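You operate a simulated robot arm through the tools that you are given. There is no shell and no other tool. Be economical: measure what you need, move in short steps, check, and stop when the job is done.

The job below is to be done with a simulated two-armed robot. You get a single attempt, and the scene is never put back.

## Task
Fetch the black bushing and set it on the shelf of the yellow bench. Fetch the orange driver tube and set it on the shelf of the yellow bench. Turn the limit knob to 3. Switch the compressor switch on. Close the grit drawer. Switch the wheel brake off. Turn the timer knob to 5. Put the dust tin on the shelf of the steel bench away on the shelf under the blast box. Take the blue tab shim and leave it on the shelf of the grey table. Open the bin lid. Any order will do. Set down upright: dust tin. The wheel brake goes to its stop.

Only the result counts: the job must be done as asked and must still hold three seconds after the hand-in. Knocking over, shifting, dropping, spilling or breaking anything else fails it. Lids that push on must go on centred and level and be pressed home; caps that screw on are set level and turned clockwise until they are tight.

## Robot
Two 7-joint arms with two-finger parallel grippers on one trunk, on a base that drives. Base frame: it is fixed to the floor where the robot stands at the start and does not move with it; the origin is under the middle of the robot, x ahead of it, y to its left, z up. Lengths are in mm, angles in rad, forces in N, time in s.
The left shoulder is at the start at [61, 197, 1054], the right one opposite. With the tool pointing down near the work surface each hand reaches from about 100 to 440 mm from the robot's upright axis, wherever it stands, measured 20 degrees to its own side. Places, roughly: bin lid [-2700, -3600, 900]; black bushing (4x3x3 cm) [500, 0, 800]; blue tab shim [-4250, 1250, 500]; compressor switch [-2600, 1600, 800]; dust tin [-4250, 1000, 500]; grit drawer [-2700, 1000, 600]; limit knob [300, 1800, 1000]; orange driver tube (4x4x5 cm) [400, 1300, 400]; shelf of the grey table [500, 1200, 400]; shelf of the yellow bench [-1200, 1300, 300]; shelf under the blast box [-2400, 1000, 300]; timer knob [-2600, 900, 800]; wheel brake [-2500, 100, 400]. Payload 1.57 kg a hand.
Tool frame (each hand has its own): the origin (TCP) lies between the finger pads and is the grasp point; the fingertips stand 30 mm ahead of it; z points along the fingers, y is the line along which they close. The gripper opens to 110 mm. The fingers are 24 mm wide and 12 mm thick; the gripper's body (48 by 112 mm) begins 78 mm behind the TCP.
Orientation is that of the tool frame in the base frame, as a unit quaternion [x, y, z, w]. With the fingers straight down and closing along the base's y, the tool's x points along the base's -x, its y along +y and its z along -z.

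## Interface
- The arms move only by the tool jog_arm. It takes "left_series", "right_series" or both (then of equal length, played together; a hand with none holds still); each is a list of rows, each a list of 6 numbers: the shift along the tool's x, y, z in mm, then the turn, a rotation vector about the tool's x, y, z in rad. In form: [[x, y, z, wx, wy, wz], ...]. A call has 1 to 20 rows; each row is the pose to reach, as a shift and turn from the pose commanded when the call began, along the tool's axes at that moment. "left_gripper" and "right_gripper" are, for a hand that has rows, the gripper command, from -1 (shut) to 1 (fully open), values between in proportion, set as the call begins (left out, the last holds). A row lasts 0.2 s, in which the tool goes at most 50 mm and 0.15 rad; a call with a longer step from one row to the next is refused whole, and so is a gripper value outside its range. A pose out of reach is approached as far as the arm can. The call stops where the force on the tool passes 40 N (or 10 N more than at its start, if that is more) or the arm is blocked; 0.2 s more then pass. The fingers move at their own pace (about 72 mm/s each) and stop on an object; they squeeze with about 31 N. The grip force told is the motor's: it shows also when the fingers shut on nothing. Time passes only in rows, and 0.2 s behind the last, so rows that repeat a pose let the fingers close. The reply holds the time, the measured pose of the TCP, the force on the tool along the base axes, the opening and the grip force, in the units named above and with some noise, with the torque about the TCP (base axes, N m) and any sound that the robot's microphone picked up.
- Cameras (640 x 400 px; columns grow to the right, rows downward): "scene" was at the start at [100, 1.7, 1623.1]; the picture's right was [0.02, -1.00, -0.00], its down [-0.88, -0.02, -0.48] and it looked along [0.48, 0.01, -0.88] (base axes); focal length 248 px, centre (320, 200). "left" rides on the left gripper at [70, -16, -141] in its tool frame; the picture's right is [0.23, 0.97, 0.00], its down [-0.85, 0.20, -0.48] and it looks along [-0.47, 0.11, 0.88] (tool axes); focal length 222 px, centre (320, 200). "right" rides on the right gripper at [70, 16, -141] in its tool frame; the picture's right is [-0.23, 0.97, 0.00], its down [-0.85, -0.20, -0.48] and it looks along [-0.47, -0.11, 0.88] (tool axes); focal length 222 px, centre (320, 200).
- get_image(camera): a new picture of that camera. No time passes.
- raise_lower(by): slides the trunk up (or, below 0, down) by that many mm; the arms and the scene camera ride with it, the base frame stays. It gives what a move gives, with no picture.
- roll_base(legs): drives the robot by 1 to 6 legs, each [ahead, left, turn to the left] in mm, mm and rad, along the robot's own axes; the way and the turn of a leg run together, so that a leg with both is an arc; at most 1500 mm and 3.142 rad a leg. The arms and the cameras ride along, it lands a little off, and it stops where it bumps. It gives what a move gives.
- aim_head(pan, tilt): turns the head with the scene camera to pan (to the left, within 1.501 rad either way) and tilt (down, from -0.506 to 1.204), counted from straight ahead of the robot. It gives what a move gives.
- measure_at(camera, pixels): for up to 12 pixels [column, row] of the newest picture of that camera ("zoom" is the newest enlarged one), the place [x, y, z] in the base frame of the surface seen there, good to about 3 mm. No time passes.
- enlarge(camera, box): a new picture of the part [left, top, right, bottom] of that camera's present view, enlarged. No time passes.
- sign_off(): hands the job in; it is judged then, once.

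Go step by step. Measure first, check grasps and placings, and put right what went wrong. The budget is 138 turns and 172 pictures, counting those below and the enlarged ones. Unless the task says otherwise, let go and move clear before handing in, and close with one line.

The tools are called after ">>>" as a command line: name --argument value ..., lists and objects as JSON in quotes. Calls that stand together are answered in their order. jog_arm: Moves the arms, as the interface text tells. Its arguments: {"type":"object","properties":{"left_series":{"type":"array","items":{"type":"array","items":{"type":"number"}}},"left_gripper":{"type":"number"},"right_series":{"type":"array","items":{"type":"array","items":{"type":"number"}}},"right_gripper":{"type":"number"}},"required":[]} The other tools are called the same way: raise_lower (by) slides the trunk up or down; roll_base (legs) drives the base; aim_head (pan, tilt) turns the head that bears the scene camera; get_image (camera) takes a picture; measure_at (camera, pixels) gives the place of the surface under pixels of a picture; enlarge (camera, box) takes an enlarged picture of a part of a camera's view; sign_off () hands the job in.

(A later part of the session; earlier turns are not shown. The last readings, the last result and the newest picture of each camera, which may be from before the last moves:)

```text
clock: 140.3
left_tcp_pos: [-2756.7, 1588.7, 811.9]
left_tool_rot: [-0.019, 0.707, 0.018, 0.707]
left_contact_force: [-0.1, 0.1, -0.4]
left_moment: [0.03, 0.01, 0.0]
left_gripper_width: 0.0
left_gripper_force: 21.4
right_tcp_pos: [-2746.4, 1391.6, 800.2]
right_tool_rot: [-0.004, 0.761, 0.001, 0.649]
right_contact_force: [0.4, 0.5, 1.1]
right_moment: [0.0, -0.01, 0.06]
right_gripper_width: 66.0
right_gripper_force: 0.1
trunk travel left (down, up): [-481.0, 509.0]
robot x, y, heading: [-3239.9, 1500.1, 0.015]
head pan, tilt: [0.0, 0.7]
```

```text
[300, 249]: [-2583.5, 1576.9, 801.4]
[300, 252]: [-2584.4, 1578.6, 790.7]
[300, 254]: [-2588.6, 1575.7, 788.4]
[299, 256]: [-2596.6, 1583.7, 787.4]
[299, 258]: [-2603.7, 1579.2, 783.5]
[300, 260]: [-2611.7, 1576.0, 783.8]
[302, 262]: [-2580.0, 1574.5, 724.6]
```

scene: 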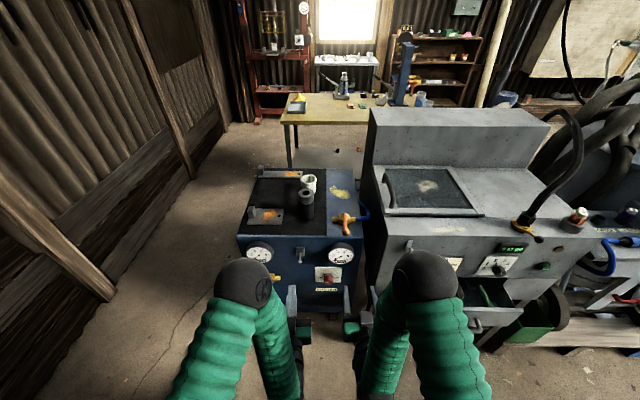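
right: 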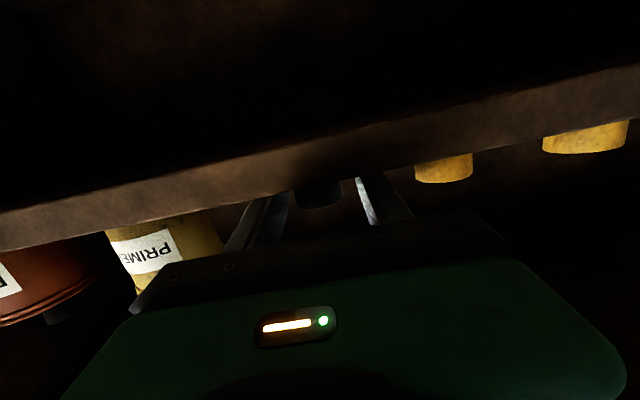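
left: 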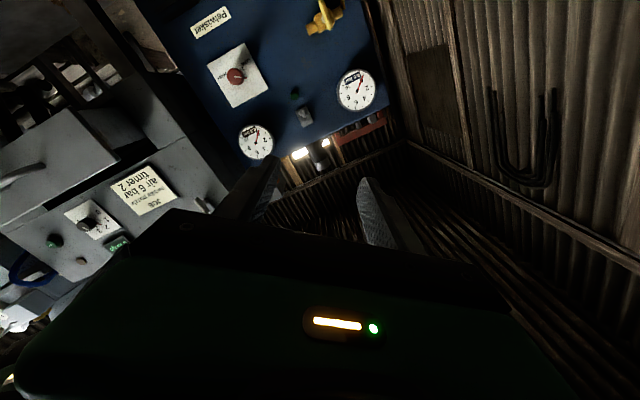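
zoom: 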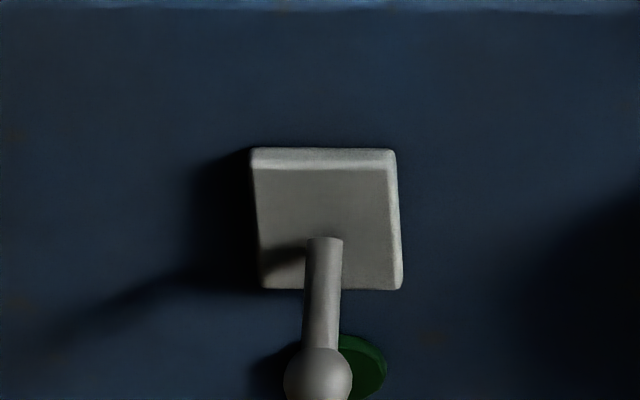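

Ball at about (−2612,1577,779). I'll bring the shut fingers underneath, then lift.

>>> jog_arm --left_series '[[31, -7, 28, 0, 0, 0], [62, -15, 56, 0, 0, 0], [60, -17, 95, 0, 0, 0], [60, -18, 126, 0, 0, 0], [60, -18, 126, 0, 0, 0]]'

>>> enlarge --camera "scene" --box '[270, 235, 330, 275]'

>>> jog_arm --left_series '[[-10, 0, 0, 0, 0, 0], [-20, 0, 0, 0, 0, 0], [-30, 0, 0, 0, 0, 0], [-40, 0, 0, 0, 0, 0], [-50, 0, 0, 0, 0, 0], [-50, 0, 0, 0, 0, 0]]'

>>> enlarge --camera "scene" --box '[270, 235, 330, 275]'

```text
clock: 141.5
left_tcp_pos: [-2630.9, 1574.9, 751.5]
left_tool_rot: [-0.02, 0.707, 0.018, 0.707]
left_contact_force: [-0.5, -0.4, 0.3]
left_moment: [0.02, 0.03, 0.0]
left_gripper_width: 0.1
left_gripper_force: 21.1
right_tcp_pos: [-2748.6, 1391.4, 801.6]
right_tool_rot: [-0.004, 0.761, 0.001, 0.649]
right_contact_force: [0.2, 0.1, 0.3]
right_moment: [0.0, -0.04, 0.01]
right_gripper_width: 66.0
right_gripper_force: 0.2
trunk travel left (down, up): [-481.0, 509.0]
robot x, y, heading: [-3240.7, 1500.8, 0.013]
head pan, tilt: [0.0, 0.7]
```

```text
10.00 times, centred on (300, 255) of scene
```

zoom: 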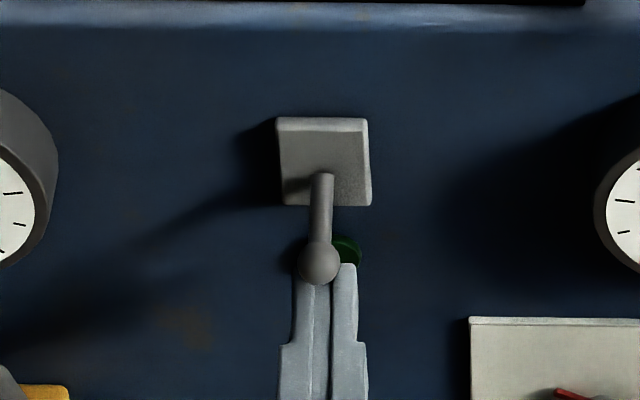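

```text
clock: 142.7
left_tcp_pos: [-2636.0, 1578.4, 786.4]
left_tool_rot: [-0.018, 0.719, 0.019, 0.695]
left_contact_force: [5.6, 0.2, -20.2]
left_moment: [-0.03, 0.56, 0.0]
left_gripper_width: 0.0
left_gripper_force: 21.3
right_tcp_pos: [-2749.9, 1392.1, 802.9]
right_tool_rot: [-0.003, 0.76, 0.0, 0.649]
right_contact_force: [-0.1, -0.1, 0.6]
right_moment: [0.0, -0.01, 0.0]
right_gripper_width: 66.2
right_gripper_force: 0.0
trunk travel left (down, up): [-481.0, 509.0]
robot x, y, heading: [-3240.7, 1499.8, 0.018]
head pan, tilt: [0.0, 0.7]
stopped in row 5 (left hand): the force on the tool passed its limit at 47 N (the readings are from after the stop); the commanded pose is now the measured one
```

```text
10.00 times, centred on (300, 255) of scene
```

zoom: 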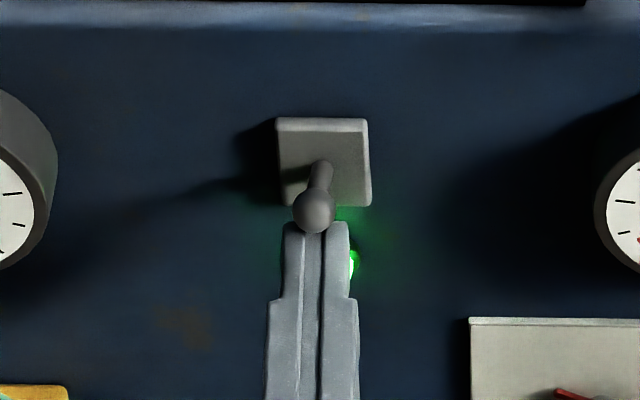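

The green lamp is lit: compressor on. I'll withdraw and move across to the blast box.

>>> jog_arm --left_series '[[10, 0, 0, 0, 0, 0], [10, 0, -45, 0, 0, 0], [10, 0, -90, 0, 0, 0]]'

>>> roll_base --legs '[[-150, 0, 0], [0, -470, -0.015]]'

>>> get_image --camera "scene"

```text
clock: 143.4
left_tcp_pos: [-2726.4, 1572.0, 782.0]
left_tool_rot: [-0.017, 0.714, 0.018, 0.699]
left_contact_force: [-0.1, 0.8, 0.2]
left_moment: [-0.03, -0.02, -0.04]
left_gripper_width: 0.1
left_gripper_force: 21.1
right_tcp_pos: [-2750.2, 1391.0, 802.6]
right_tool_rot: [-0.003, 0.76, 0.0, 0.649]
right_contact_force: [-0.3, 0.5, 0.3]
right_moment: [0.01, 0.02, 0.01]
right_gripper_width: 66.0
right_gripper_force: 0.1
trunk travel left (down, up): [-481.0, 509.0]
robot x, y, heading: [-3239.7, 1502.0, 0.015]
head pan, tilt: [0.0, 0.7]
```

```text
clock: 147.2
left_tcp_pos: [-2871.2, 1096.7, 780.6]
left_tool_rot: [-0.013, 0.715, 0.012, 0.699]
left_contact_force: [0.7, -0.7, 1.0]
left_moment: [0.01, 0.01, -0.01]
left_gripper_width: 0.1
left_gripper_force: 21.4
right_tcp_pos: [-2898.3, 916.4, 802.2]
right_tool_rot: [0.001, 0.76, -0.004, 0.65]
right_contact_force: [-0.2, -0.6, 0.3]
right_moment: [0.0, -0.02, 0.01]
right_gripper_width: 65.7
right_gripper_force: 0.1
trunk travel left (down, up): [-481.0, 509.0]
robot x, y, heading: [-3387.6, 1028.7, -0.004]
head pan, tilt: [0.0, 0.7]
```

```text
114 pictures are left
```

scene: 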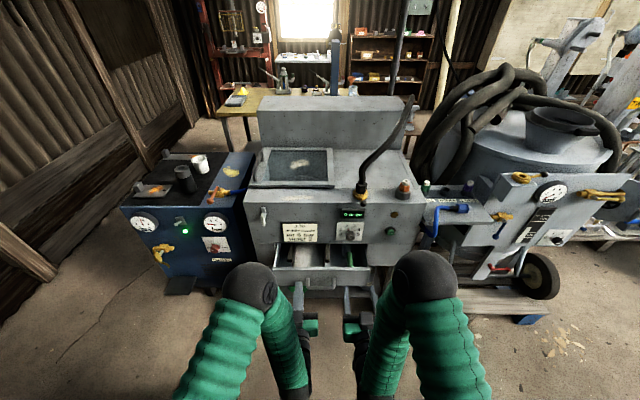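

>>> enlarge --camera "scene" --box '[328, 205, 376, 250]'

>>> measure_at --camera "zoom" --pixels '[[250, 160], [320, 160], [400, 160], [270, 300], [390, 300], [320, 260], [320, 240], [300, 255], [345, 255], [320, 275]]'

>>> enlarge --camera "scene" --box '[250, 230, 390, 330]'

>>> measure_at --camera "scene" --pixels '[[280, 275], [310, 275], [350, 272], [310, 269], [322, 282], [310, 258], [320, 290], [375, 272]]'

```text
8.89 times, centred on (352, 228) of scene
```

zoom: 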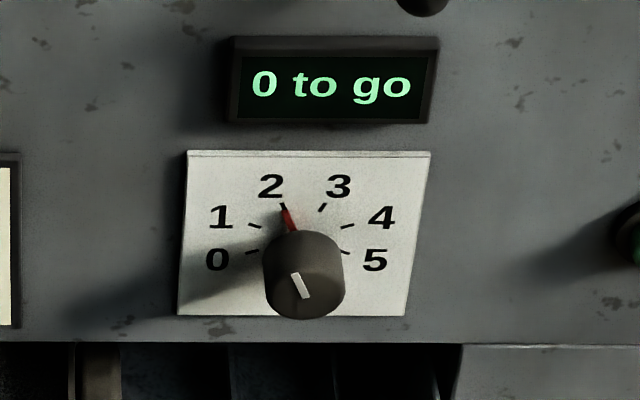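

```text
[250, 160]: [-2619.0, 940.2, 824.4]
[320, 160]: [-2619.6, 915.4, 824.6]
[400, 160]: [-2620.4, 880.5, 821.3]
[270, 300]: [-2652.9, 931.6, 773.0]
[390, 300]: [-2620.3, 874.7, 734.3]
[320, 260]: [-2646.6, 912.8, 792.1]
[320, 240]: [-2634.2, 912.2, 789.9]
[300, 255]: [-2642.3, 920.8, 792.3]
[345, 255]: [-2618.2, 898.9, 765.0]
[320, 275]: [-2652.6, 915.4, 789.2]
```

```text
4.00 times, centred on (320, 280) of scene
```

zoom: 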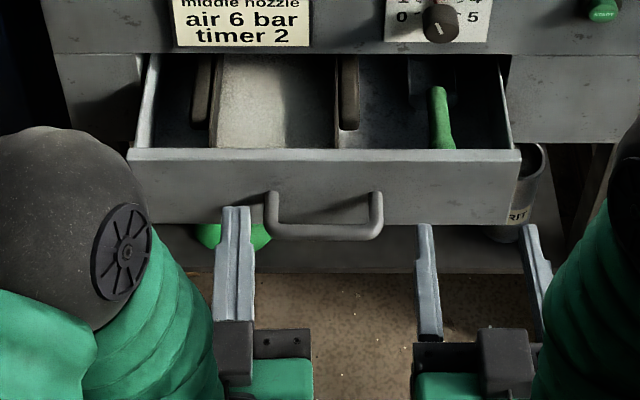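

```text
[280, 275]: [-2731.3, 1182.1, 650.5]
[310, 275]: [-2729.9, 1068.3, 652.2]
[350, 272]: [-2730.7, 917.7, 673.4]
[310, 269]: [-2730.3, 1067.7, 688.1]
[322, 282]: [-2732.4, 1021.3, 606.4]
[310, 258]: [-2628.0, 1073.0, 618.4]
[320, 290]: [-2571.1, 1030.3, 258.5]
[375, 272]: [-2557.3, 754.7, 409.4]
```

Dial: 48° spacing about (y≈921, z≈777), pointer on 2, so 5 is 144° clockwise. First the drawer (front x −2731, z 620–693): lower the shut left fist to z≈668 and push it home.

>>> jog_arm --left_series '[[30, -11, 0, 0, 0, 0], [60, -22, 0, 0, 0, 0], [90, -33, 0, 0, 0, 0], [113, -42, 0, 0, 0, 0], [113, -42, 0, 0, 0, 0]]'

>>> roll_base --legs '[[90, 0, 0]]'

>>> enlarge --camera "scene" --box '[250, 230, 390, 330]'

```text
clock: 148.4
left_tcp_pos: [-2874.3, 1051.7, 669.0]
left_tool_rot: [-0.012, 0.715, 0.014, 0.699]
left_contact_force: [0.2, 0.0, 0.5]
left_moment: [-0.02, 0.01, 0.0]
left_gripper_width: 0.4
left_gripper_force: 21.6
right_tcp_pos: [-2898.7, 912.7, 803.6]
right_tool_rot: [0.002, 0.759, -0.004, 0.651]
right_contact_force: [0.1, 0.1, 0.9]
right_moment: [-0.03, -0.01, 0.02]
right_gripper_width: 65.9
right_gripper_force: 0.2
trunk travel left (down, up): [-481.0, 509.0]
robot x, y, heading: [-3388.7, 1025.3, -0.002]
head pan, tilt: [0.0, 0.7]
```

```text
clock: 149.5
left_tcp_pos: [-2784.4, 1053.9, 669.5]
left_tool_rot: [-0.013, 0.714, 0.014, 0.7]
left_contact_force: [0.5, -0.3, 0.0]
left_moment: [0.02, -0.04, 0.04]
left_gripper_width: 0.0
left_gripper_force: 21.1
right_tcp_pos: [-2808.2, 914.5, 801.9]
right_tool_rot: [0.001, 0.76, -0.002, 0.65]
right_contact_force: [0.3, 1.0, 0.3]
right_moment: [0.0, -0.03, -0.01]
right_gripper_width: 65.9
right_gripper_force: 0.1
trunk travel left (down, up): [-481.0, 509.0]
robot x, y, heading: [-3304.6, 1029.4, 0.003]
head pan, tilt: [0.0, 0.7]
```

```text
4.00 times, centred on (320, 280) of scene
```

zoom: 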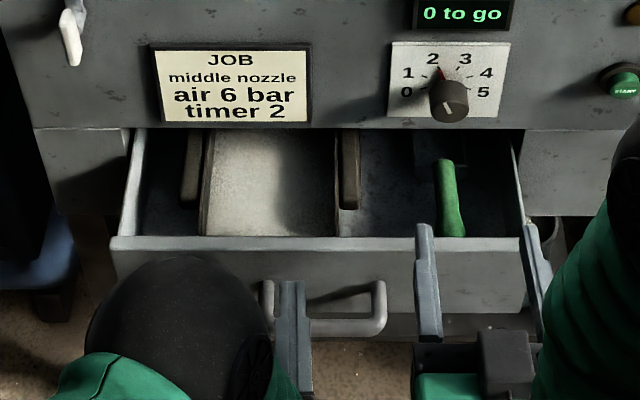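

Fist is above the handle. Push forward in steps until it stops.

>>> jog_arm --left_series '[[0, 0, 20, 0, 0, 0], [0, 0, 35, 0, 0, 0], [0, 0, 50, 0, 0, 0], [0, 0, 65, 0, 0, 0], [0, 0, 80, 0, 0, 0], [0, 0, 95, 0, 0, 0], [0, 0, 110, 0, 0, 0], [0, 0, 125, 0, 0, 0], [0, 0, 140, 0, 0, 0], [0, 0, 150, 0, 0, 0]]'

>>> enlarge --camera "scene" --box '[250, 230, 390, 330]'

```text
clock: 151.6
left_tcp_pos: [-2648.4, 1059.3, 666.7]
left_tool_rot: [-0.014, 0.714, 0.015, 0.7]
left_contact_force: [-16.7, 1.8, 8.3]
left_moment: [-0.1, -0.47, -0.11]
left_gripper_width: 0.0
left_gripper_force: 21.4
right_tcp_pos: [-2811.2, 915.3, 803.9]
right_tool_rot: [0.001, 0.759, -0.003, 0.651]
right_contact_force: [0.6, -0.4, -1.3]
right_moment: [-0.02, -0.01, -0.01]
right_gripper_width: 65.9
right_gripper_force: 0.0
trunk travel left (down, up): [-481.0, 509.0]
robot x, y, heading: [-3297.5, 1031.6, 0.003]
head pan, tilt: [0.0, 0.7]
stopped in row 10 (left hand): the force on the tool passed its limit at 51 N (the readings are from after the stop); the commanded pose is now the measured one
```

```text
4.00 times, centred on (320, 280) of scene
```

zoom: 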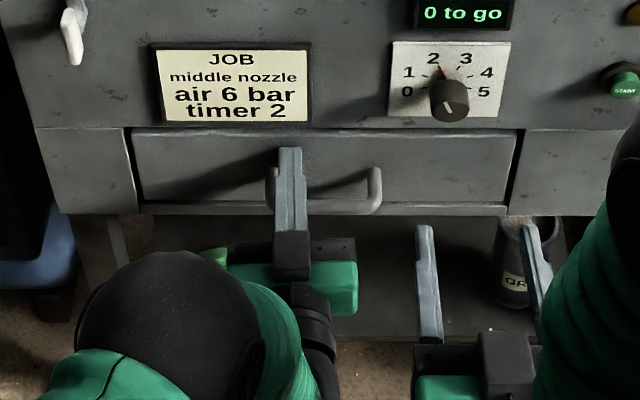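

The drawer is flush. Now retract the left and align the right hand level before the timer knob.

>>> jog_arm --left_series '[[0, 0, -40, 0, 0, 0], [0, 0, -80, 0, 0, 0], [0, 0, -110, 0, 0, 0], [0, 0, -110, 0, 0, 0]]' --right_series '[[3, 2, 38, 0, -0.05, 0], [7, 4, 76, 0, -0.1, 0], [10, 6, 110, 0, -0.153, 0], [10, 6, 110, 0, -0.153, 0]]' --right_gripper 0.1

>>> jog_arm --right_series '[[0, 0, 0, 0, 0, -0.14], [0, 0, 0, 0, 0, -0.28], [0, 0, 0, 0, 0, -0.42], [0, 0, 0, 0, 0, -0.56], [0, 0, 0, 0, 0, -0.7], [0, 0, 0, 0, 0, -0.84], [0, 0, 0, 0, 0, -0.98], [0, 0, 0, 0, 0, -1.12], [0, 0, 0, 0, 0, -1.26], [0, 0, 0, 0, 0, -1.26]]'

>>> enlarge --camera "scene" --box '[300, 220, 400, 290]'

```text
clock: 152.6
left_tcp_pos: [-2759.4, 1054.1, 669.1]
left_tool_rot: [-0.014, 0.714, 0.015, 0.7]
left_contact_force: [-0.2, -0.7, -0.1]
left_moment: [0.02, -0.02, 0.0]
left_gripper_width: 0.0
left_gripper_force: 21.1
right_tcp_pos: [-2704.6, 938.2, 781.2]
right_tool_rot: [0.004, 0.707, -0.009, 0.707]
right_contact_force: [-0.8, 0.2, 0.5]
right_moment: [-0.01, -0.02, 0.0]
right_gripper_width: 60.5
right_gripper_force: 0.0
right hand out of reach, approached as far as the arm can: row 2, 3, 4
trunk travel left (down, up): [-481.0, 509.0]
robot x, y, heading: [-3298.4, 1029.4, 0.002]
head pan, tilt: [0.0, 0.7]
```

```text
clock: 154.8
left_tcp_pos: [-2758.8, 1055.9, 668.5]
left_tool_rot: [-0.014, 0.714, 0.015, 0.7]
left_contact_force: [0.2, -0.2, 0.2]
left_moment: [0.04, -0.04, 0.03]
left_gripper_width: 0.2
left_gripper_force: 21.3
right_tcp_pos: [-2705.6, 937.9, 782.1]
right_tool_rot: [-0.417, 0.571, -0.421, 0.569]
right_contact_force: [0.2, 0.2, -0.6]
right_moment: [0.03, 0.0, 0.0]
right_gripper_width: 60.8
right_gripper_force: 0.1
trunk travel left (down, up): [-481.0, 509.0]
robot x, y, heading: [-3299.0, 1031.1, 0.005]
head pan, tilt: [0.0, 0.7]
```

```text
5.71 times, centred on (350, 255) of scene
```

zoom: 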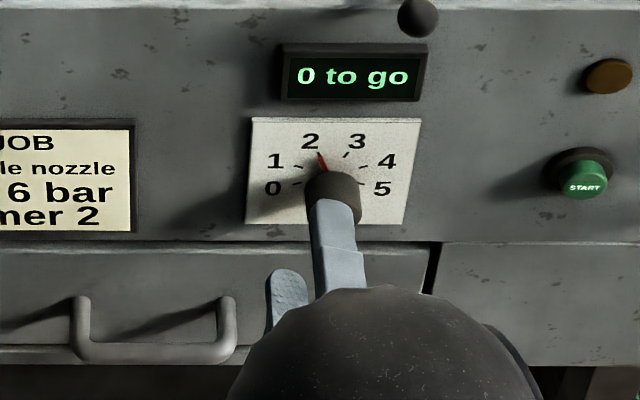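

Hand is rolled −72° at (−2705,938,782); the knob centre is (921,777). I'll shift across and advance.

>>> jog_arm --right_series '[[9, 0, 0, 0, 0, 0], [17.7, -0.4, 0, 0, 0, 0], [17.7, -0.4, 20, 0, 0, 0], [17.7, -0.4, 35, 0, 0, 0], [17.7, -0.4, 50, 0, 0, 0], [17.7, -0.4, 50, 0, 0, 0]]'

>>> enlarge --camera "scene" --box '[300, 220, 400, 290]'

```text
clock: 156.2
left_tcp_pos: [-2757.7, 1056.4, 668.8]
left_tool_rot: [-0.014, 0.714, 0.015, 0.7]
left_contact_force: [-0.6, -0.6, -0.4]
left_moment: [0.0, -0.03, 0.02]
left_gripper_width: 0.0
left_gripper_force: 21.3
right_tcp_pos: [-2655.7, 921.6, 776.3]
right_tool_rot: [-0.415, 0.572, -0.42, 0.57]
right_contact_force: [-0.2, -0.1, -0.6]
right_moment: [-0.01, 0.03, 0.0]
right_gripper_width: 60.7
right_gripper_force: 0.0
trunk travel left (down, up): [-481.0, 509.0]
robot x, y, heading: [-3298.9, 1029.6, 0.009]
head pan, tilt: [0.0, 0.7]
```

```text
5.71 times, centred on (350, 255) of scene
```

zoom: 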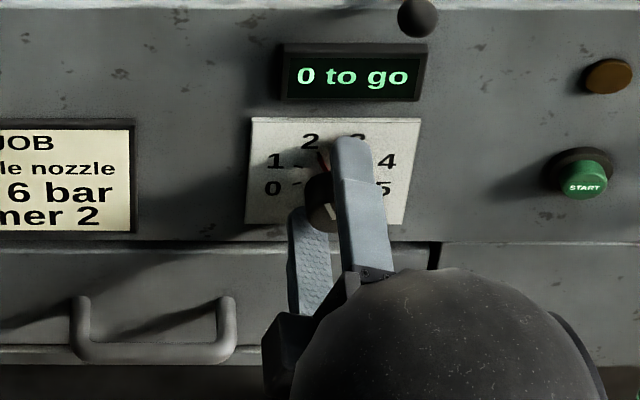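

In place. Close and turn clockwise, up to 2.4 rad.

>>> jog_arm --right_series '[[0, 0, 0, 0, 0, 0], [0, 0, 0, 0, 0, 0], [0, 0, 0, 0, 0, 0], [0, 0, 0, 0, 0, 0]]' --right_gripper -1

>>> jog_arm --right_series '[[0, 0, 0, 0, 0, 0.14], [0, 0, 0, 0, 0, 0.28], [0, 0, 0, 0, 0, 0.42], [0, 0, 0, 0, 0, 0.56], [0, 0, 0, 0, 0, 0.7], [0, 0, 0, 0, 0, 0.84], [0, 0, 0, 0, 0, 0.98], [0, 0, 0, 0, 0, 1.12], [0, 0, 0, 0, 0, 1.26], [0, 0, 0, 0, 0, 1.4], [0, 0, 0, 0, 0, 1.54], [0, 0, 0, 0, 0, 1.68], [0, 0, 0, 0, 0, 1.82], [0, 0, 0, 0, 0, 1.96], [0, 0, 0, 0, 0, 2.1], [0, 0, 0, 0, 0, 2.24], [0, 0, 0, 0, 0, 2.38], [0, 0, 0, 0, 0, 2.38]]'

>>> enlarge --camera "scene" --box '[330, 230, 380, 265]'

```text
clock: 157.2
left_tcp_pos: [-2758.0, 1056.7, 669.6]
left_tool_rot: [-0.012, 0.714, 0.013, 0.7]
left_contact_force: [-0.5, 0.2, -0.3]
left_moment: [-0.05, 0.0, -0.02]
left_gripper_width: 0.0
left_gripper_force: 21.6
right_tcp_pos: [-2656.9, 920.5, 775.9]
right_tool_rot: [-0.416, 0.572, -0.42, 0.569]
right_contact_force: [0.2, 1.4, -2.5]
right_moment: [-0.01, 0.16, 0.27]
right_gripper_width: 32.9
right_gripper_force: 40.3
trunk travel left (down, up): [-481.0, 509.0]
robot x, y, heading: [-3300.0, 1029.9, 0.002]
head pan, tilt: [0.0, 0.7]
```

```text
clock: 159.2
left_tcp_pos: [-2759.0, 1052.9, 667.3]
left_tool_rot: [-0.012, 0.714, 0.014, 0.7]
left_contact_force: [-0.2, -0.5, -0.1]
left_moment: [-0.01, 0.0, -0.03]
left_gripper_width: 0.2
left_gripper_force: 21.2
right_tcp_pos: [-2655.2, 919.6, 777.4]
right_tool_rot: [0.0, 0.707, -0.034, 0.707]
right_contact_force: [6.0, -10.6, -3.9]
right_moment: [-0.03, -0.47, 1.33]
right_gripper_width: 33.7
right_gripper_force: 41.2
right hand out of reach, approached as far as the arm can: row 9
trunk travel left (down, up): [-481.0, 509.0]
robot x, y, heading: [-3298.1, 1031.1, 0.002]
head pan, tilt: [0.0, 0.7]
stopped in row 9 (right hand): the force on the tool passed its limit at 46 N (the readings are from after the stop); the commanded pose is now the measured one
```

```text
11.43 times, centred on (355, 248) of scene
```

zoom: 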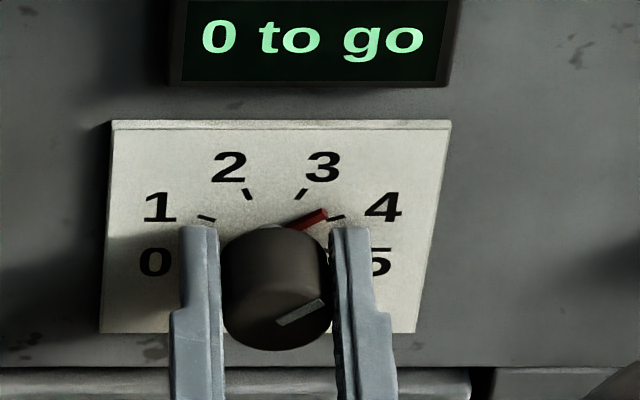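

Pointer is between 3 and 4. Regrasp: roll back, close, turn another 1.2 rad.

>>> jog_arm --right_series '[[0, 0, 0, 0, 0, 0], [0, 1, 0, 0, 0, 0], [0, 1, 0, 0, 0, -0.14], [0, 1, 0, 0, 0, -0.28], [0, 1, 0, 0, 0, -0.42], [0, 1, 0, 0, 0, -0.56], [0, 1, 0, 0, 0, -0.7], [0, 1, 0, 0, 0, -0.84], [0, 1, 0, 0, 0, -0.98], [0, 1, 0, 0, 0, -1.12], [0, 1, 0, 0, 0, -1.26], [0, 1, 0, 0, 0, -1.35], [0, 1, 0, 0, 0, -1.35]]' --right_gripper 0.1

>>> jog_arm --right_series '[[0, 0, 0, 0, 0, 0], [0, 0, 0, 0, 0, 0], [0, 0, 0, 0, 0, 0], [0, 0, 0, 0, 0, 0], [0, 0, 0, 0, 0, 0.14], [0, 0, 0, 0, 0, 0.28], [0, 0, 0, 0, 0, 0.42], [0, 0, 0, 0, 0, 0.56], [0, 0, 0, 0, 0, 0.7], [0, 0, 0, 0, 0, 0.84], [0, 0, 0, 0, 0, 0.98], [0, 0, 0, 0, 0, 1.12], [0, 0, 0, 0, 0, 1.2], [0, 0, 0, 0, 0, 1.2]]' --right_gripper -1

>>> enlarge --camera "scene" --box '[330, 230, 380, 265]'

```text
clock: 162.0
left_tcp_pos: [-2758.8, 1054.9, 669.1]
left_tool_rot: [-0.013, 0.714, 0.014, 0.7]
left_contact_force: [-0.2, 0.4, 0.4]
left_moment: [-0.02, 0.03, 0.03]
left_gripper_width: 0.0
left_gripper_force: 21.2
right_tcp_pos: [-2655.6, 923.6, 779.0]
right_tool_rot: [-0.443, 0.549, -0.468, 0.532]
right_contact_force: [-0.2, 0.6, 0.3]
right_moment: [-0.05, -0.02, -0.02]
right_gripper_width: 60.4
right_gripper_force: 0.0
trunk travel left (down, up): [-481.0, 509.0]
robot x, y, heading: [-3298.2, 1027.8, -0.002]
head pan, tilt: [0.0, 0.7]
```

```text
clock: 165.0
left_tcp_pos: [-2760.3, 1052.2, 670.0]
left_tool_rot: [-0.012, 0.713, 0.015, 0.701]
left_contact_force: [0.1, -0.1, 0.7]
left_moment: [0.02, 0.04, -0.02]
left_gripper_width: 0.1
left_gripper_force: 20.9
right_tcp_pos: [-2654.9, 919.7, 782.4]
right_tool_rot: [-0.053, 0.701, -0.086, 0.706]
right_contact_force: [2.2, -15.5, 12.3]
right_moment: [-0.51, -0.26, 0.77]
right_gripper_width: 34.5
right_gripper_force: 42.0
trunk travel left (down, up): [-481.0, 509.0]
robot x, y, heading: [-3300.0, 1028.7, 0.005]
head pan, tilt: [0.0, 0.7]
```

```text
11.43 times, centred on (355, 248) of scene
```

zoom: 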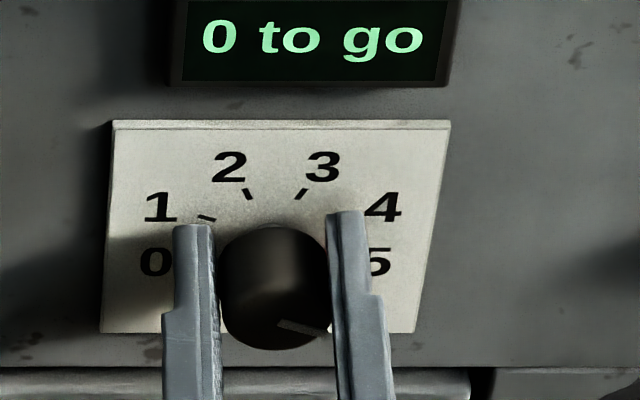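

The knob's white mark now points right-down, about 5. Release, back off, and check.

>>> jog_arm --right_series '[[0, 0, 0, 0, 0, 0], [0, 0, 0, 0, 0, 0], [0, 0, 0, 0, 0, 0], [0, 0, -40, 0, 0, 0], [0, 0, -80, 0, 0, 0], [0, 0, -80, 0, 0, 0]]' --right_gripper 0.1

>>> enlarge --camera "scene" --box '[335, 232, 370, 257]'

```text
clock: 166.4
left_tcp_pos: [-2759.2, 1054.5, 668.8]
left_tool_rot: [-0.013, 0.714, 0.014, 0.7]
left_contact_force: [0.1, -0.9, -0.1]
left_moment: [0.01, -0.02, -0.02]
left_gripper_width: 0.2
left_gripper_force: 21.3
right_tcp_pos: [-2737.9, 927.1, 778.9]
right_tool_rot: [-0.055, 0.704, -0.084, 0.703]
right_contact_force: [1.1, -0.4, -0.4]
right_moment: [-0.03, 0.0, -0.02]
right_gripper_width: 60.8
right_gripper_force: 0.0
trunk travel left (down, up): [-481.0, 509.0]
robot x, y, heading: [-3299.1, 1028.9, -0.001]
head pan, tilt: [0.0, 0.7]
```

```text
16.00 times, centred on (352, 244) of scene
```

zoom: 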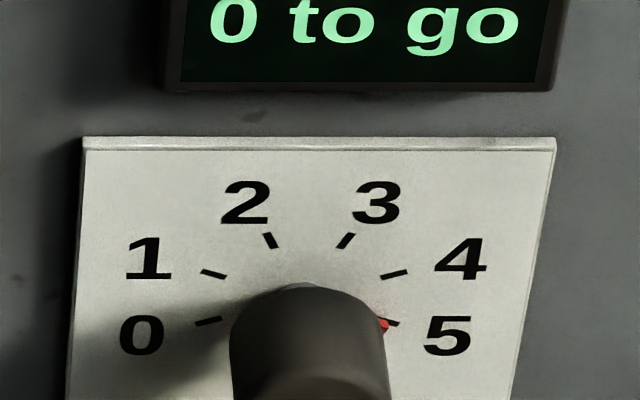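

Red tip is at tick 5. I'll verify with the right-hand camera.

>>> get_image --camera "right"

```text
104 pictures are left
```

right: 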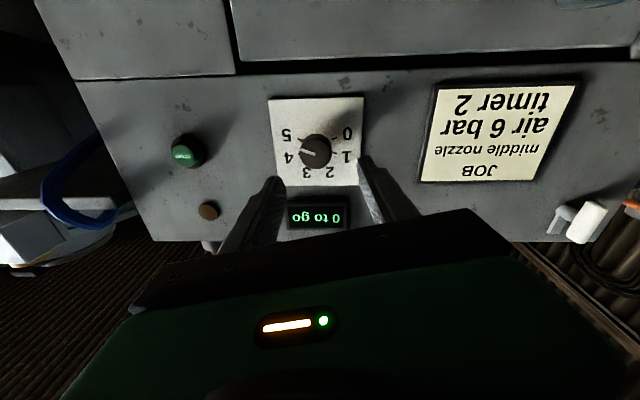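

>>> enlarge --camera "right" --box '[272, 110, 360, 180]'

```text
5.71 times, centred on (316, 145) of right
```

zoom: 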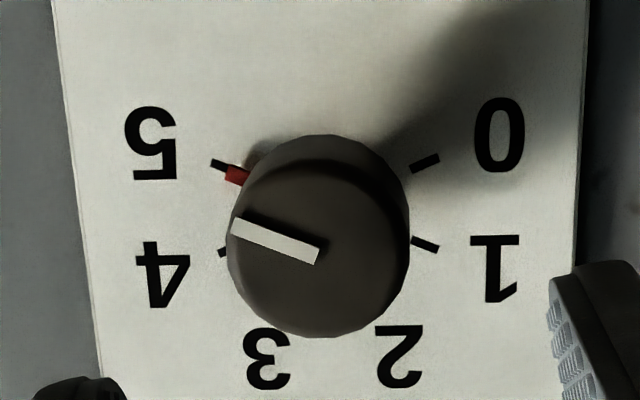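

The timer is on 5. Next the wheel brake: back off 250 mm and look right.

>>> roll_base --legs '[[-250, 0, 0]]'

>>> aim_head --pan -0.7 --tilt 0.6

>>> get_image --camera "scene"

```text
clock: 168.2
left_tcp_pos: [-3007.2, 1054.8, 669.6]
left_tool_rot: [-0.013, 0.713, 0.014, 0.701]
left_contact_force: [0.4, -0.4, 0.8]
left_moment: [-0.02, -0.03, -0.02]
left_gripper_width: 0.0
left_gripper_force: 21.1
right_tcp_pos: [-2983.9, 926.8, 777.7]
right_tool_rot: [-0.057, 0.703, -0.084, 0.703]
right_contact_force: [0.3, 0.3, 0.1]
right_moment: [0.0, -0.05, 0.03]
right_gripper_width: 60.5
right_gripper_force: 0.0
trunk travel left (down, up): [-481.0, 509.0]
robot x, y, heading: [-3547.8, 1034.2, -0.001]
head pan, tilt: [0.0, 0.7]
```

```text
clock: 169.2
left_tcp_pos: [-3008.1, 1054.1, 670.6]
left_tool_rot: [-0.013, 0.713, 0.014, 0.7]
left_contact_force: [0.3, -0.3, -0.6]
left_moment: [-0.01, 0.03, 0.0]
left_gripper_width: 0.1
left_gripper_force: 21.2
right_tcp_pos: [-2984.7, 927.8, 778.7]
right_tool_rot: [-0.055, 0.703, -0.086, 0.704]
right_contact_force: [-0.4, -0.6, -0.2]
right_moment: [-0.04, -0.03, -0.01]
right_gripper_width: 60.5
right_gripper_force: 0.1
trunk travel left (down, up): [-481.0, 509.0]
robot x, y, heading: [-3547.7, 1028.7, 0.004]
head pan, tilt: [-0.7, 0.6]
```

```text
102 pictures are left
```

scene: 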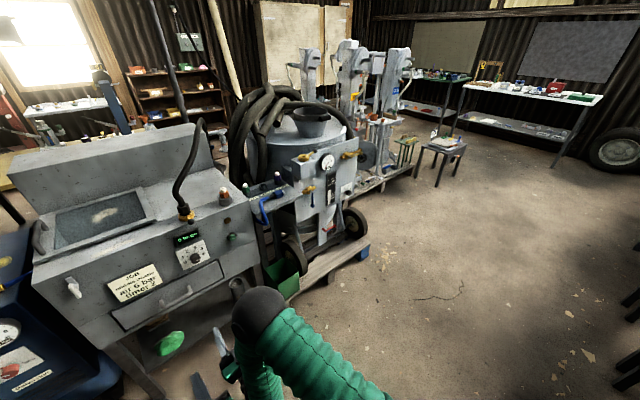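

Clear floor to the right. Drive right ~900 and look ahead at the blast pot cart.

>>> roll_base --legs '[[0, -900, 0]]'

>>> raise_lower --by -200

>>> aim_head --pan 0 --tilt 0.5

>>> get_image --camera "scene"

```text
clock: 174.0
left_tcp_pos: [-3005.1, 156.3, 670.0]
left_tool_rot: [-0.015, 0.713, 0.016, 0.701]
left_contact_force: [0.8, -0.7, 0.3]
left_moment: [0.01, 0.01, 0.0]
left_gripper_width: 0.0
left_gripper_force: 20.9
right_tcp_pos: [-2981.8, 29.6, 779.6]
right_tool_rot: [-0.056, 0.703, -0.085, 0.704]
right_contact_force: [0.7, 0.0, 0.0]
right_moment: [0.01, 0.01, -0.03]
right_gripper_width: 60.6
right_gripper_force: 0.0
trunk travel left (down, up): [-481.0, 509.0]
robot x, y, heading: [-3540.4, 131.4, 0.0]
head pan, tilt: [-0.7, 0.6]
```

```text
clock: 176.2
left_tcp_pos: [-3006.8, 156.2, 471.2]
left_tool_rot: [-0.014, 0.712, 0.015, 0.701]
left_contact_force: [-0.1, 0.2, -0.2]
left_moment: [-0.01, -0.01, 0.03]
left_gripper_width: 0.1
left_gripper_force: 21.5
right_tcp_pos: [-2984.7, 29.3, 579.8]
right_tool_rot: [-0.055, 0.703, -0.083, 0.705]
right_contact_force: [0.5, 0.3, 0.1]
right_moment: [-0.01, 0.01, -0.04]
right_gripper_width: 60.6
right_gripper_force: 0.1
trunk travel left (down, up): [-281.0, 709.0]
robot x, y, heading: [-3544.6, 131.3, 0.007]
head pan, tilt: [-0.7, 0.6]
```

```text
clock: 177.2
left_tcp_pos: [-3007.1, 155.1, 470.8]
left_tool_rot: [-0.015, 0.713, 0.016, 0.701]
left_contact_force: [-0.2, -0.4, 0.0]
left_moment: [-0.03, 0.0, -0.01]
left_gripper_width: 0.2
left_gripper_force: 21.3
right_tcp_pos: [-2984.3, 29.6, 580.9]
right_tool_rot: [-0.055, 0.703, -0.084, 0.704]
right_contact_force: [0.2, 0.2, 0.2]
right_moment: [0.0, -0.01, 0.0]
right_gripper_width: 60.5
right_gripper_force: 0.1
trunk travel left (down, up): [-281.0, 709.0]
robot x, y, heading: [-3542.5, 129.1, 0.005]
head pan, tilt: [0.0, 0.499]
```

```text
101 pictures are left
```

scene: 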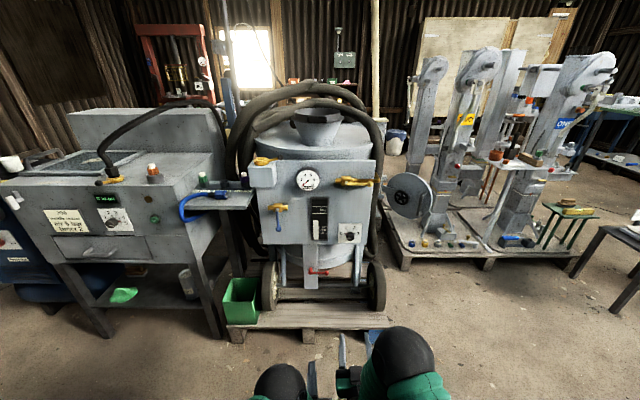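

The red lever at (318,271) is likely the wheel brake. I'll zoom and measure.

>>> enlarge --camera "scene" --box '[260, 215, 390, 300]'

>>> enlarge --camera "scene" --box '[295, 250, 345, 285]'

>>> measure_at --camera "scene" --pixels '[[309, 270], [313, 271], [318, 272], [324, 273], [327, 273], [310, 255], [318, 262], [320, 283], [320, 326], [310, 310], [266, 290], [376, 290]]'

```text
4.71 times, centred on (325, 258) of scene
```

zoom: 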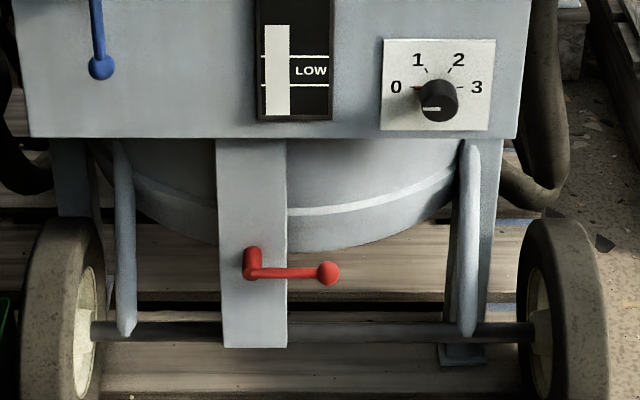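

```text
11.43 times, centred on (320, 268) of scene
```

zoom: 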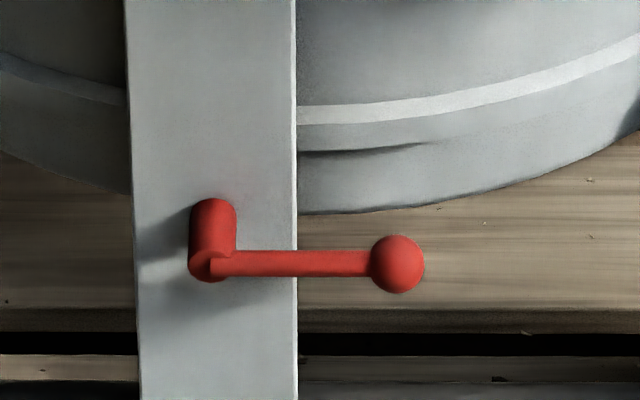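

```text
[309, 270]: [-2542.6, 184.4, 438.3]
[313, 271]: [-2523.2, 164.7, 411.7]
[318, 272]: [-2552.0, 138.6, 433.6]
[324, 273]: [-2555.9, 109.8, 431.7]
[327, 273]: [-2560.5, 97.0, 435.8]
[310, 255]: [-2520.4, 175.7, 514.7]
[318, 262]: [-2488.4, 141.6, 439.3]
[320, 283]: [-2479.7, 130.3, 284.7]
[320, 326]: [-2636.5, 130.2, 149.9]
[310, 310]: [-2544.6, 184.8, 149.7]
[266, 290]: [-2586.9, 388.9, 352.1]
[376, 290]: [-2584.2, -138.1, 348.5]
```

The red crank lever pivots about x at (y≈182, z≈436), handle to the right with ball at (−2560, 99, 435). I'll straddle it with the right hand rolled 90°; first park the left aside, roll the right, lower, and drive in.

>>> jog_arm --left_series '[[0, 15, -5, 0, 0, 0], [0, 30, -10, 0, 0, 0], [0, 45, -15, 0, 0, 0], [0, 60, -20, 0, 0, 0], [0, 75, -20, 0, 0, 0], [0, 90, -20, 0, 0, 0], [0, 105, -20, 0, 0, 0], [0, 120, -20, 0, 0, 0], [0, 120, -20, 0, 0, 0], [0, 120, -20, 0, 0, 0], [0, 120, -20, 0, 0, 0]]' --right_series '[[0, 8, 0, 0, 0, -0.14], [0, 16, 0, 0, 0, -0.28], [0, 24, 0, 0, 0, -0.42], [0, 32, 0, 0, 0, -0.56], [0, 40, 0, 0, 0, -0.7], [0, 48, 0, 0, 0, -0.84], [0, 56, 0, 0, 0, -0.98], [0, 60, 0, 0, 0, -1.12], [0, 64, 0, 0, 0, -1.26], [0, 64, 0, 0, 0, -1.37], [0, 64, 0, 0, 0, -1.37]]' --right_gripper 0

>>> raise_lower --by -140

>>> roll_base --legs '[[290, 0, 0]]'

>>> get_image --camera "scene"

```text
clock: 179.6
left_tcp_pos: [-3029.9, 232.0, 480.0]
left_tool_rot: [-0.017, 0.713, 0.03, 0.7]
left_contact_force: [0.3, -0.9, 0.4]
left_moment: [0.01, 0.01, -0.04]
left_gripper_width: 0.0
left_gripper_force: 21.1
left hand out of reach, approached as far as the arm can: row 5, 6, 7, 8, 9, 10, 11
right_tcp_pos: [-2962.5, 21.6, 574.4]
right_tool_rot: [0.446, -0.541, 0.545, -0.459]
right_contact_force: [-0.1, -0.2, 0.6]
right_moment: [0.02, -0.02, -0.04]
right_gripper_width: 55.2
right_gripper_force: 0.1
trunk travel left (down, up): [-281.0, 709.0]
robot x, y, heading: [-3543.0, 132.6, 0.006]
head pan, tilt: [0.0, 0.499]
stopped in row 11 (right hand): the arm was blocked; the commanded pose is now the measured one
```

```text
clock: 181.3
left_tcp_pos: [-3031.0, 232.9, 339.7]
left_tool_rot: [-0.016, 0.714, 0.03, 0.7]
left_contact_force: [-0.8, 0.3, -0.2]
left_moment: [0.01, -0.02, 0.0]
left_gripper_width: 0.2
left_gripper_force: 21.4
right_tcp_pos: [-2962.1, 20.5, 430.8]
right_tool_rot: [0.448, -0.54, 0.546, -0.458]
right_contact_force: [0.8, 0.2, -0.3]
right_moment: [0.0, 0.02, 0.04]
right_gripper_width: 55.1
right_gripper_force: 0.1
trunk travel left (down, up): [-141.0, 849.0]
robot x, y, heading: [-3542.2, 132.3, 0.006]
head pan, tilt: [0.0, 0.499]
```

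```text
clock: 183.3
left_tcp_pos: [-2741.6, 234.0, 341.3]
left_tool_rot: [-0.018, 0.713, 0.031, 0.7]
left_contact_force: [0.8, -0.1, -0.1]
left_moment: [-0.01, 0.0, 0.0]
left_gripper_width: 0.0
left_gripper_force: 21.0
right_tcp_pos: [-2675.2, 21.7, 430.7]
right_tool_rot: [0.449, -0.54, 0.545, -0.457]
right_contact_force: [-0.4, 0.1, -0.6]
right_moment: [0.02, 0.02, 0.01]
right_gripper_width: 54.8
right_gripper_force: 0.0
trunk travel left (down, up): [-141.0, 849.0]
robot x, y, heading: [-3254.9, 132.8, 0.004]
head pan, tilt: [0.0, 0.499]
```

```text
98 pictures are left
```

scene: 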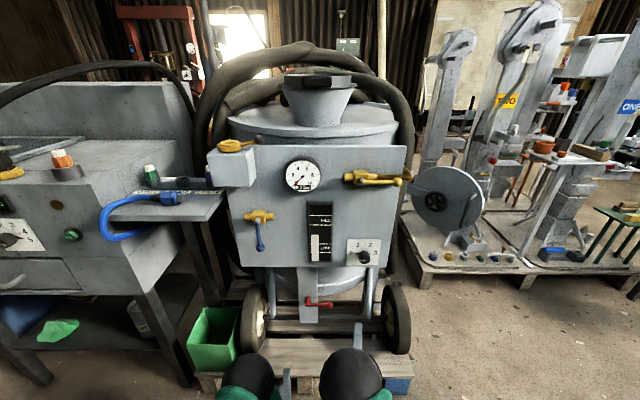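

Right hand is rolled −90°, left parked. I'll zoom on lever and measure the bin edge before shifting the base left.

>>> enlarge --camera "scene" --box '[290, 285, 350, 325]'

>>> measure_at --camera "scene" --pixels '[[190, 345], [236, 350], [240, 310], [234, 355], [306, 301], [312, 302], [320, 303], [328, 304], [331, 304], [255, 320], [340, 375]]'

```text
10.00 times, centred on (320, 305) of scene
```

zoom: 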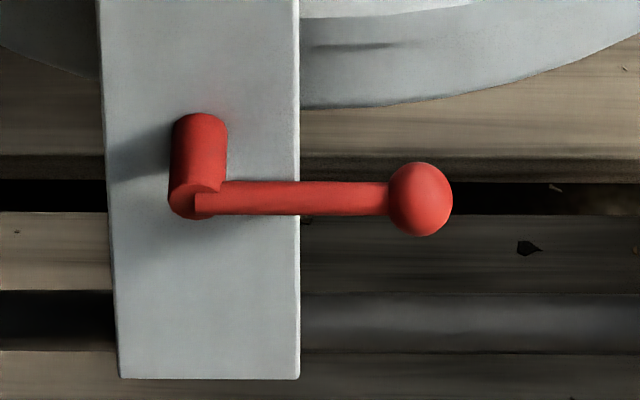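

```text
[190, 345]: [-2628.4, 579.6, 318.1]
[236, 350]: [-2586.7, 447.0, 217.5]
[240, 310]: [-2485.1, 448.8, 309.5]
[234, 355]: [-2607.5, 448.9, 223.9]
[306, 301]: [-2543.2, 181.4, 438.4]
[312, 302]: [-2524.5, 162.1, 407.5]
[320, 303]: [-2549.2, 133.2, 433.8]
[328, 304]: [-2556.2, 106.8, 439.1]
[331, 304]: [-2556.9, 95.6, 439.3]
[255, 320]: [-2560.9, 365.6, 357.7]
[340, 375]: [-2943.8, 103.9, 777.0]
```

The bin is at y>447, clear. I'll shift the base left 80 mm, then approach the lever.

>>> roll_base --legs '[[0, 85, 0]]'

>>> get_image --camera "right"

```text
clock: 184.4
left_tcp_pos: [-2743.3, 320.2, 341.0]
left_tool_rot: [-0.017, 0.713, 0.031, 0.7]
left_contact_force: [0.1, 0.6, 0.0]
left_moment: [-0.02, -0.02, -0.03]
left_gripper_width: 0.2
left_gripper_force: 21.1
right_tcp_pos: [-2675.5, 104.8, 431.4]
right_tool_rot: [0.449, -0.541, 0.547, -0.455]
right_contact_force: [0.3, 0.5, 0.3]
right_moment: [0.01, 0.02, -0.01]
right_gripper_width: 55.0
right_gripper_force: 0.0
trunk travel left (down, up): [-141.0, 849.0]
robot x, y, heading: [-3251.9, 215.9, 0.012]
head pan, tilt: [0.0, 0.499]
```

```text
96 pictures are left
```

right: 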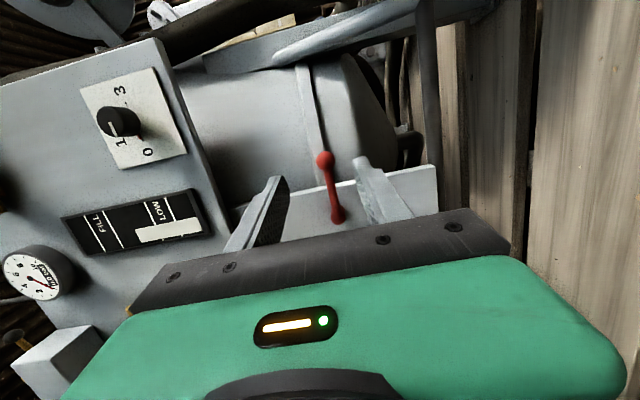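

The lever lies between the open fingers' line. Advance to straddle, then test pushing down ~40 mm.

>>> jog_arm --right_series '[[-9, -1, 36, 0, 0, 0], [-18, -2, 72, 0, 0, 0], [-27, -3, 107, 0, 0, 0], [-27, -3, 107, 0, 0, 0]]'

>>> enlarge --camera "scene" --box '[270, 280, 350, 340]'

>>> jog_arm --right_series '[[0, 15, 0, 0, 0, 0], [0, 25, 0, 0, 0, 0], [0, 32, 0, 0, 0, 0], [0, 38, 0, 0, 0, 0], [0, 44, 0, 0, 0, 0]]'

>>> enlarge --camera "scene" --box '[270, 280, 350, 340]'

```text
clock: 185.4
left_tcp_pos: [-2744.4, 321.1, 341.8]
left_tool_rot: [-0.017, 0.712, 0.029, 0.701]
left_contact_force: [-0.2, 0.0, -0.5]
left_moment: [-0.01, 0.04, -0.01]
left_gripper_width: 0.2
left_gripper_force: 21.6
right_tcp_pos: [-2565.9, 111.9, 435.9]
right_tool_rot: [0.448, -0.54, 0.547, -0.457]
right_contact_force: [-0.2, -0.1, -0.2]
right_moment: [0.02, 0.0, -0.01]
right_gripper_width: 55.1
right_gripper_force: 0.0
trunk travel left (down, up): [-141.0, 849.0]
robot x, y, heading: [-3256.9, 217.0, 0.002]
head pan, tilt: [0.0, 0.499]
```

```text
6.67 times, centred on (310, 310) of scene
```

zoom: 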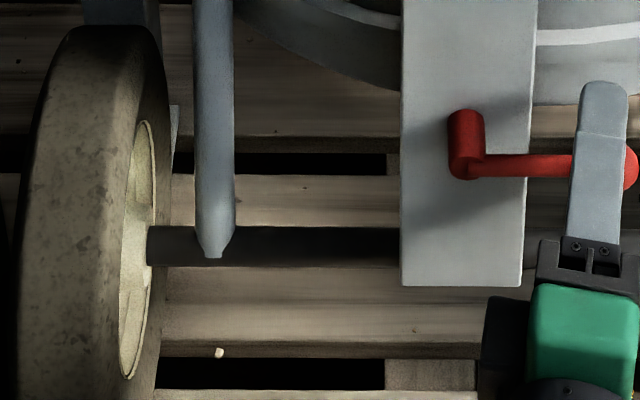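

```text
clock: 186.6
left_tcp_pos: [-2743.9, 320.4, 343.8]
left_tool_rot: [-0.018, 0.711, 0.03, 0.702]
left_contact_force: [-0.1, -0.3, 0.1]
left_moment: [-0.02, 0.0, 0.01]
left_gripper_width: 0.1
left_gripper_force: 21.5
right_tcp_pos: [-2565.3, 113.8, 399.6]
right_tool_rot: [0.444, -0.536, 0.551, -0.46]
right_contact_force: [-0.8, 0.3, 31.3]
right_moment: [-0.39, -0.38, -0.23]
right_gripper_width: 82.5
right_gripper_force: 15.4
trunk travel left (down, up): [-141.0, 849.0]
robot x, y, heading: [-3255.6, 216.2, 0.006]
head pan, tilt: [0.0, 0.499]
```

```text
6.67 times, centred on (310, 310) of scene
```

zoom: 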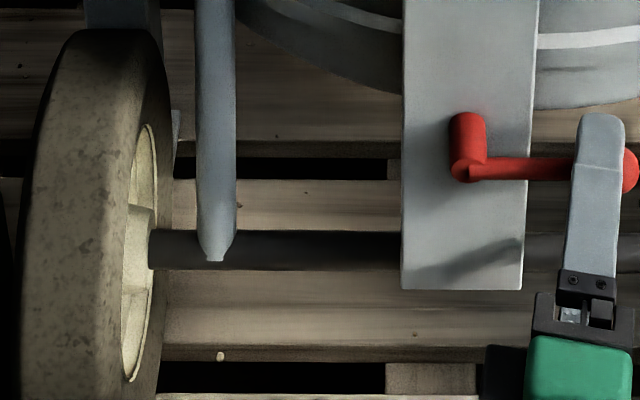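

31 N downward back-drove the fingers and the lever did not budge, so it must go up. I'll withdraw, shut the fist, and come in beneath the lever.

>>> jog_arm --right_series '[[0, -22, 0, 0, 0, 0], [0, -44, 0, 0, 0, 0], [0, -44, -35, 0, 0, 0], [0, -44, -75, 0, 0, 0], [0, -44, -75, 0, 0, 0]]'

>>> jog_arm --right_series '[[0, 18, 0, 0, 0, 0], [0, 32, 0, 0, 0, 0], [0, 32, 0, 0, 0, 0], [0, 32, 35, 0, 0, 0], [0, 32, 72, 0, 0, 0], [0, 32, 72, 0, 0, 0]]' --right_gripper -1

>>> enlarge --camera "scene" --box '[270, 280, 350, 340]'

```text
clock: 188.0
left_tcp_pos: [-2744.5, 320.4, 344.3]
left_tool_rot: [-0.018, 0.712, 0.031, 0.701]
left_contact_force: [-0.1, 0.3, -0.2]
left_moment: [0.01, 0.01, 0.01]
left_gripper_width: 0.0
left_gripper_force: 21.5
right_tcp_pos: [-2637.1, 70.1, 430.1]
right_tool_rot: [0.426, -0.561, 0.568, -0.426]
right_contact_force: [0.4, -0.3, 0.4]
right_moment: [-0.01, 0.04, 0.01]
right_gripper_width: 55.1
right_gripper_force: 0.0
trunk travel left (down, up): [-141.0, 849.0]
robot x, y, heading: [-3255.7, 220.7, 0.006]
head pan, tilt: [0.0, 0.499]
stopped in row 5 (right hand): the arm was blocked; the commanded pose is now the measured one
```

```text
clock: 189.4
left_tcp_pos: [-2744.1, 320.4, 341.4]
left_tool_rot: [-0.017, 0.712, 0.03, 0.701]
left_contact_force: [-0.7, -0.8, -0.3]
left_moment: [-0.01, 0.0, -0.01]
left_gripper_width: 0.0
left_gripper_force: 21.6
right_tcp_pos: [-2565.6, 58.3, 397.3]
right_tool_rot: [0.428, -0.558, 0.566, -0.43]
right_contact_force: [0.4, 0.4, -0.1]
right_moment: [-0.01, -0.01, -0.03]
right_gripper_width: 0.0
right_gripper_force: 21.5
trunk travel left (down, up): [-141.0, 849.0]
robot x, y, heading: [-3253.5, 214.1, 0.004]
head pan, tilt: [0.0, 0.499]
```

```text
6.67 times, centred on (310, 310) of scene
```

zoom: 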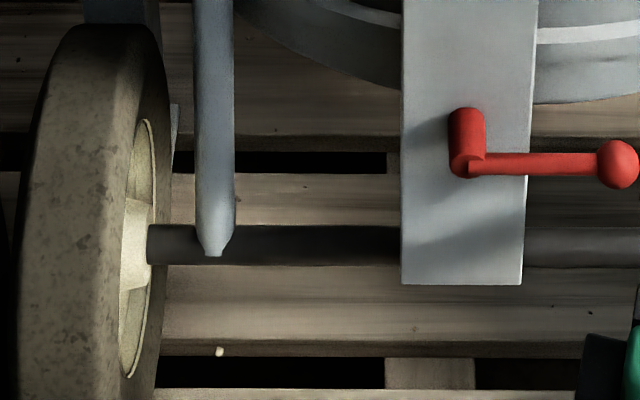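

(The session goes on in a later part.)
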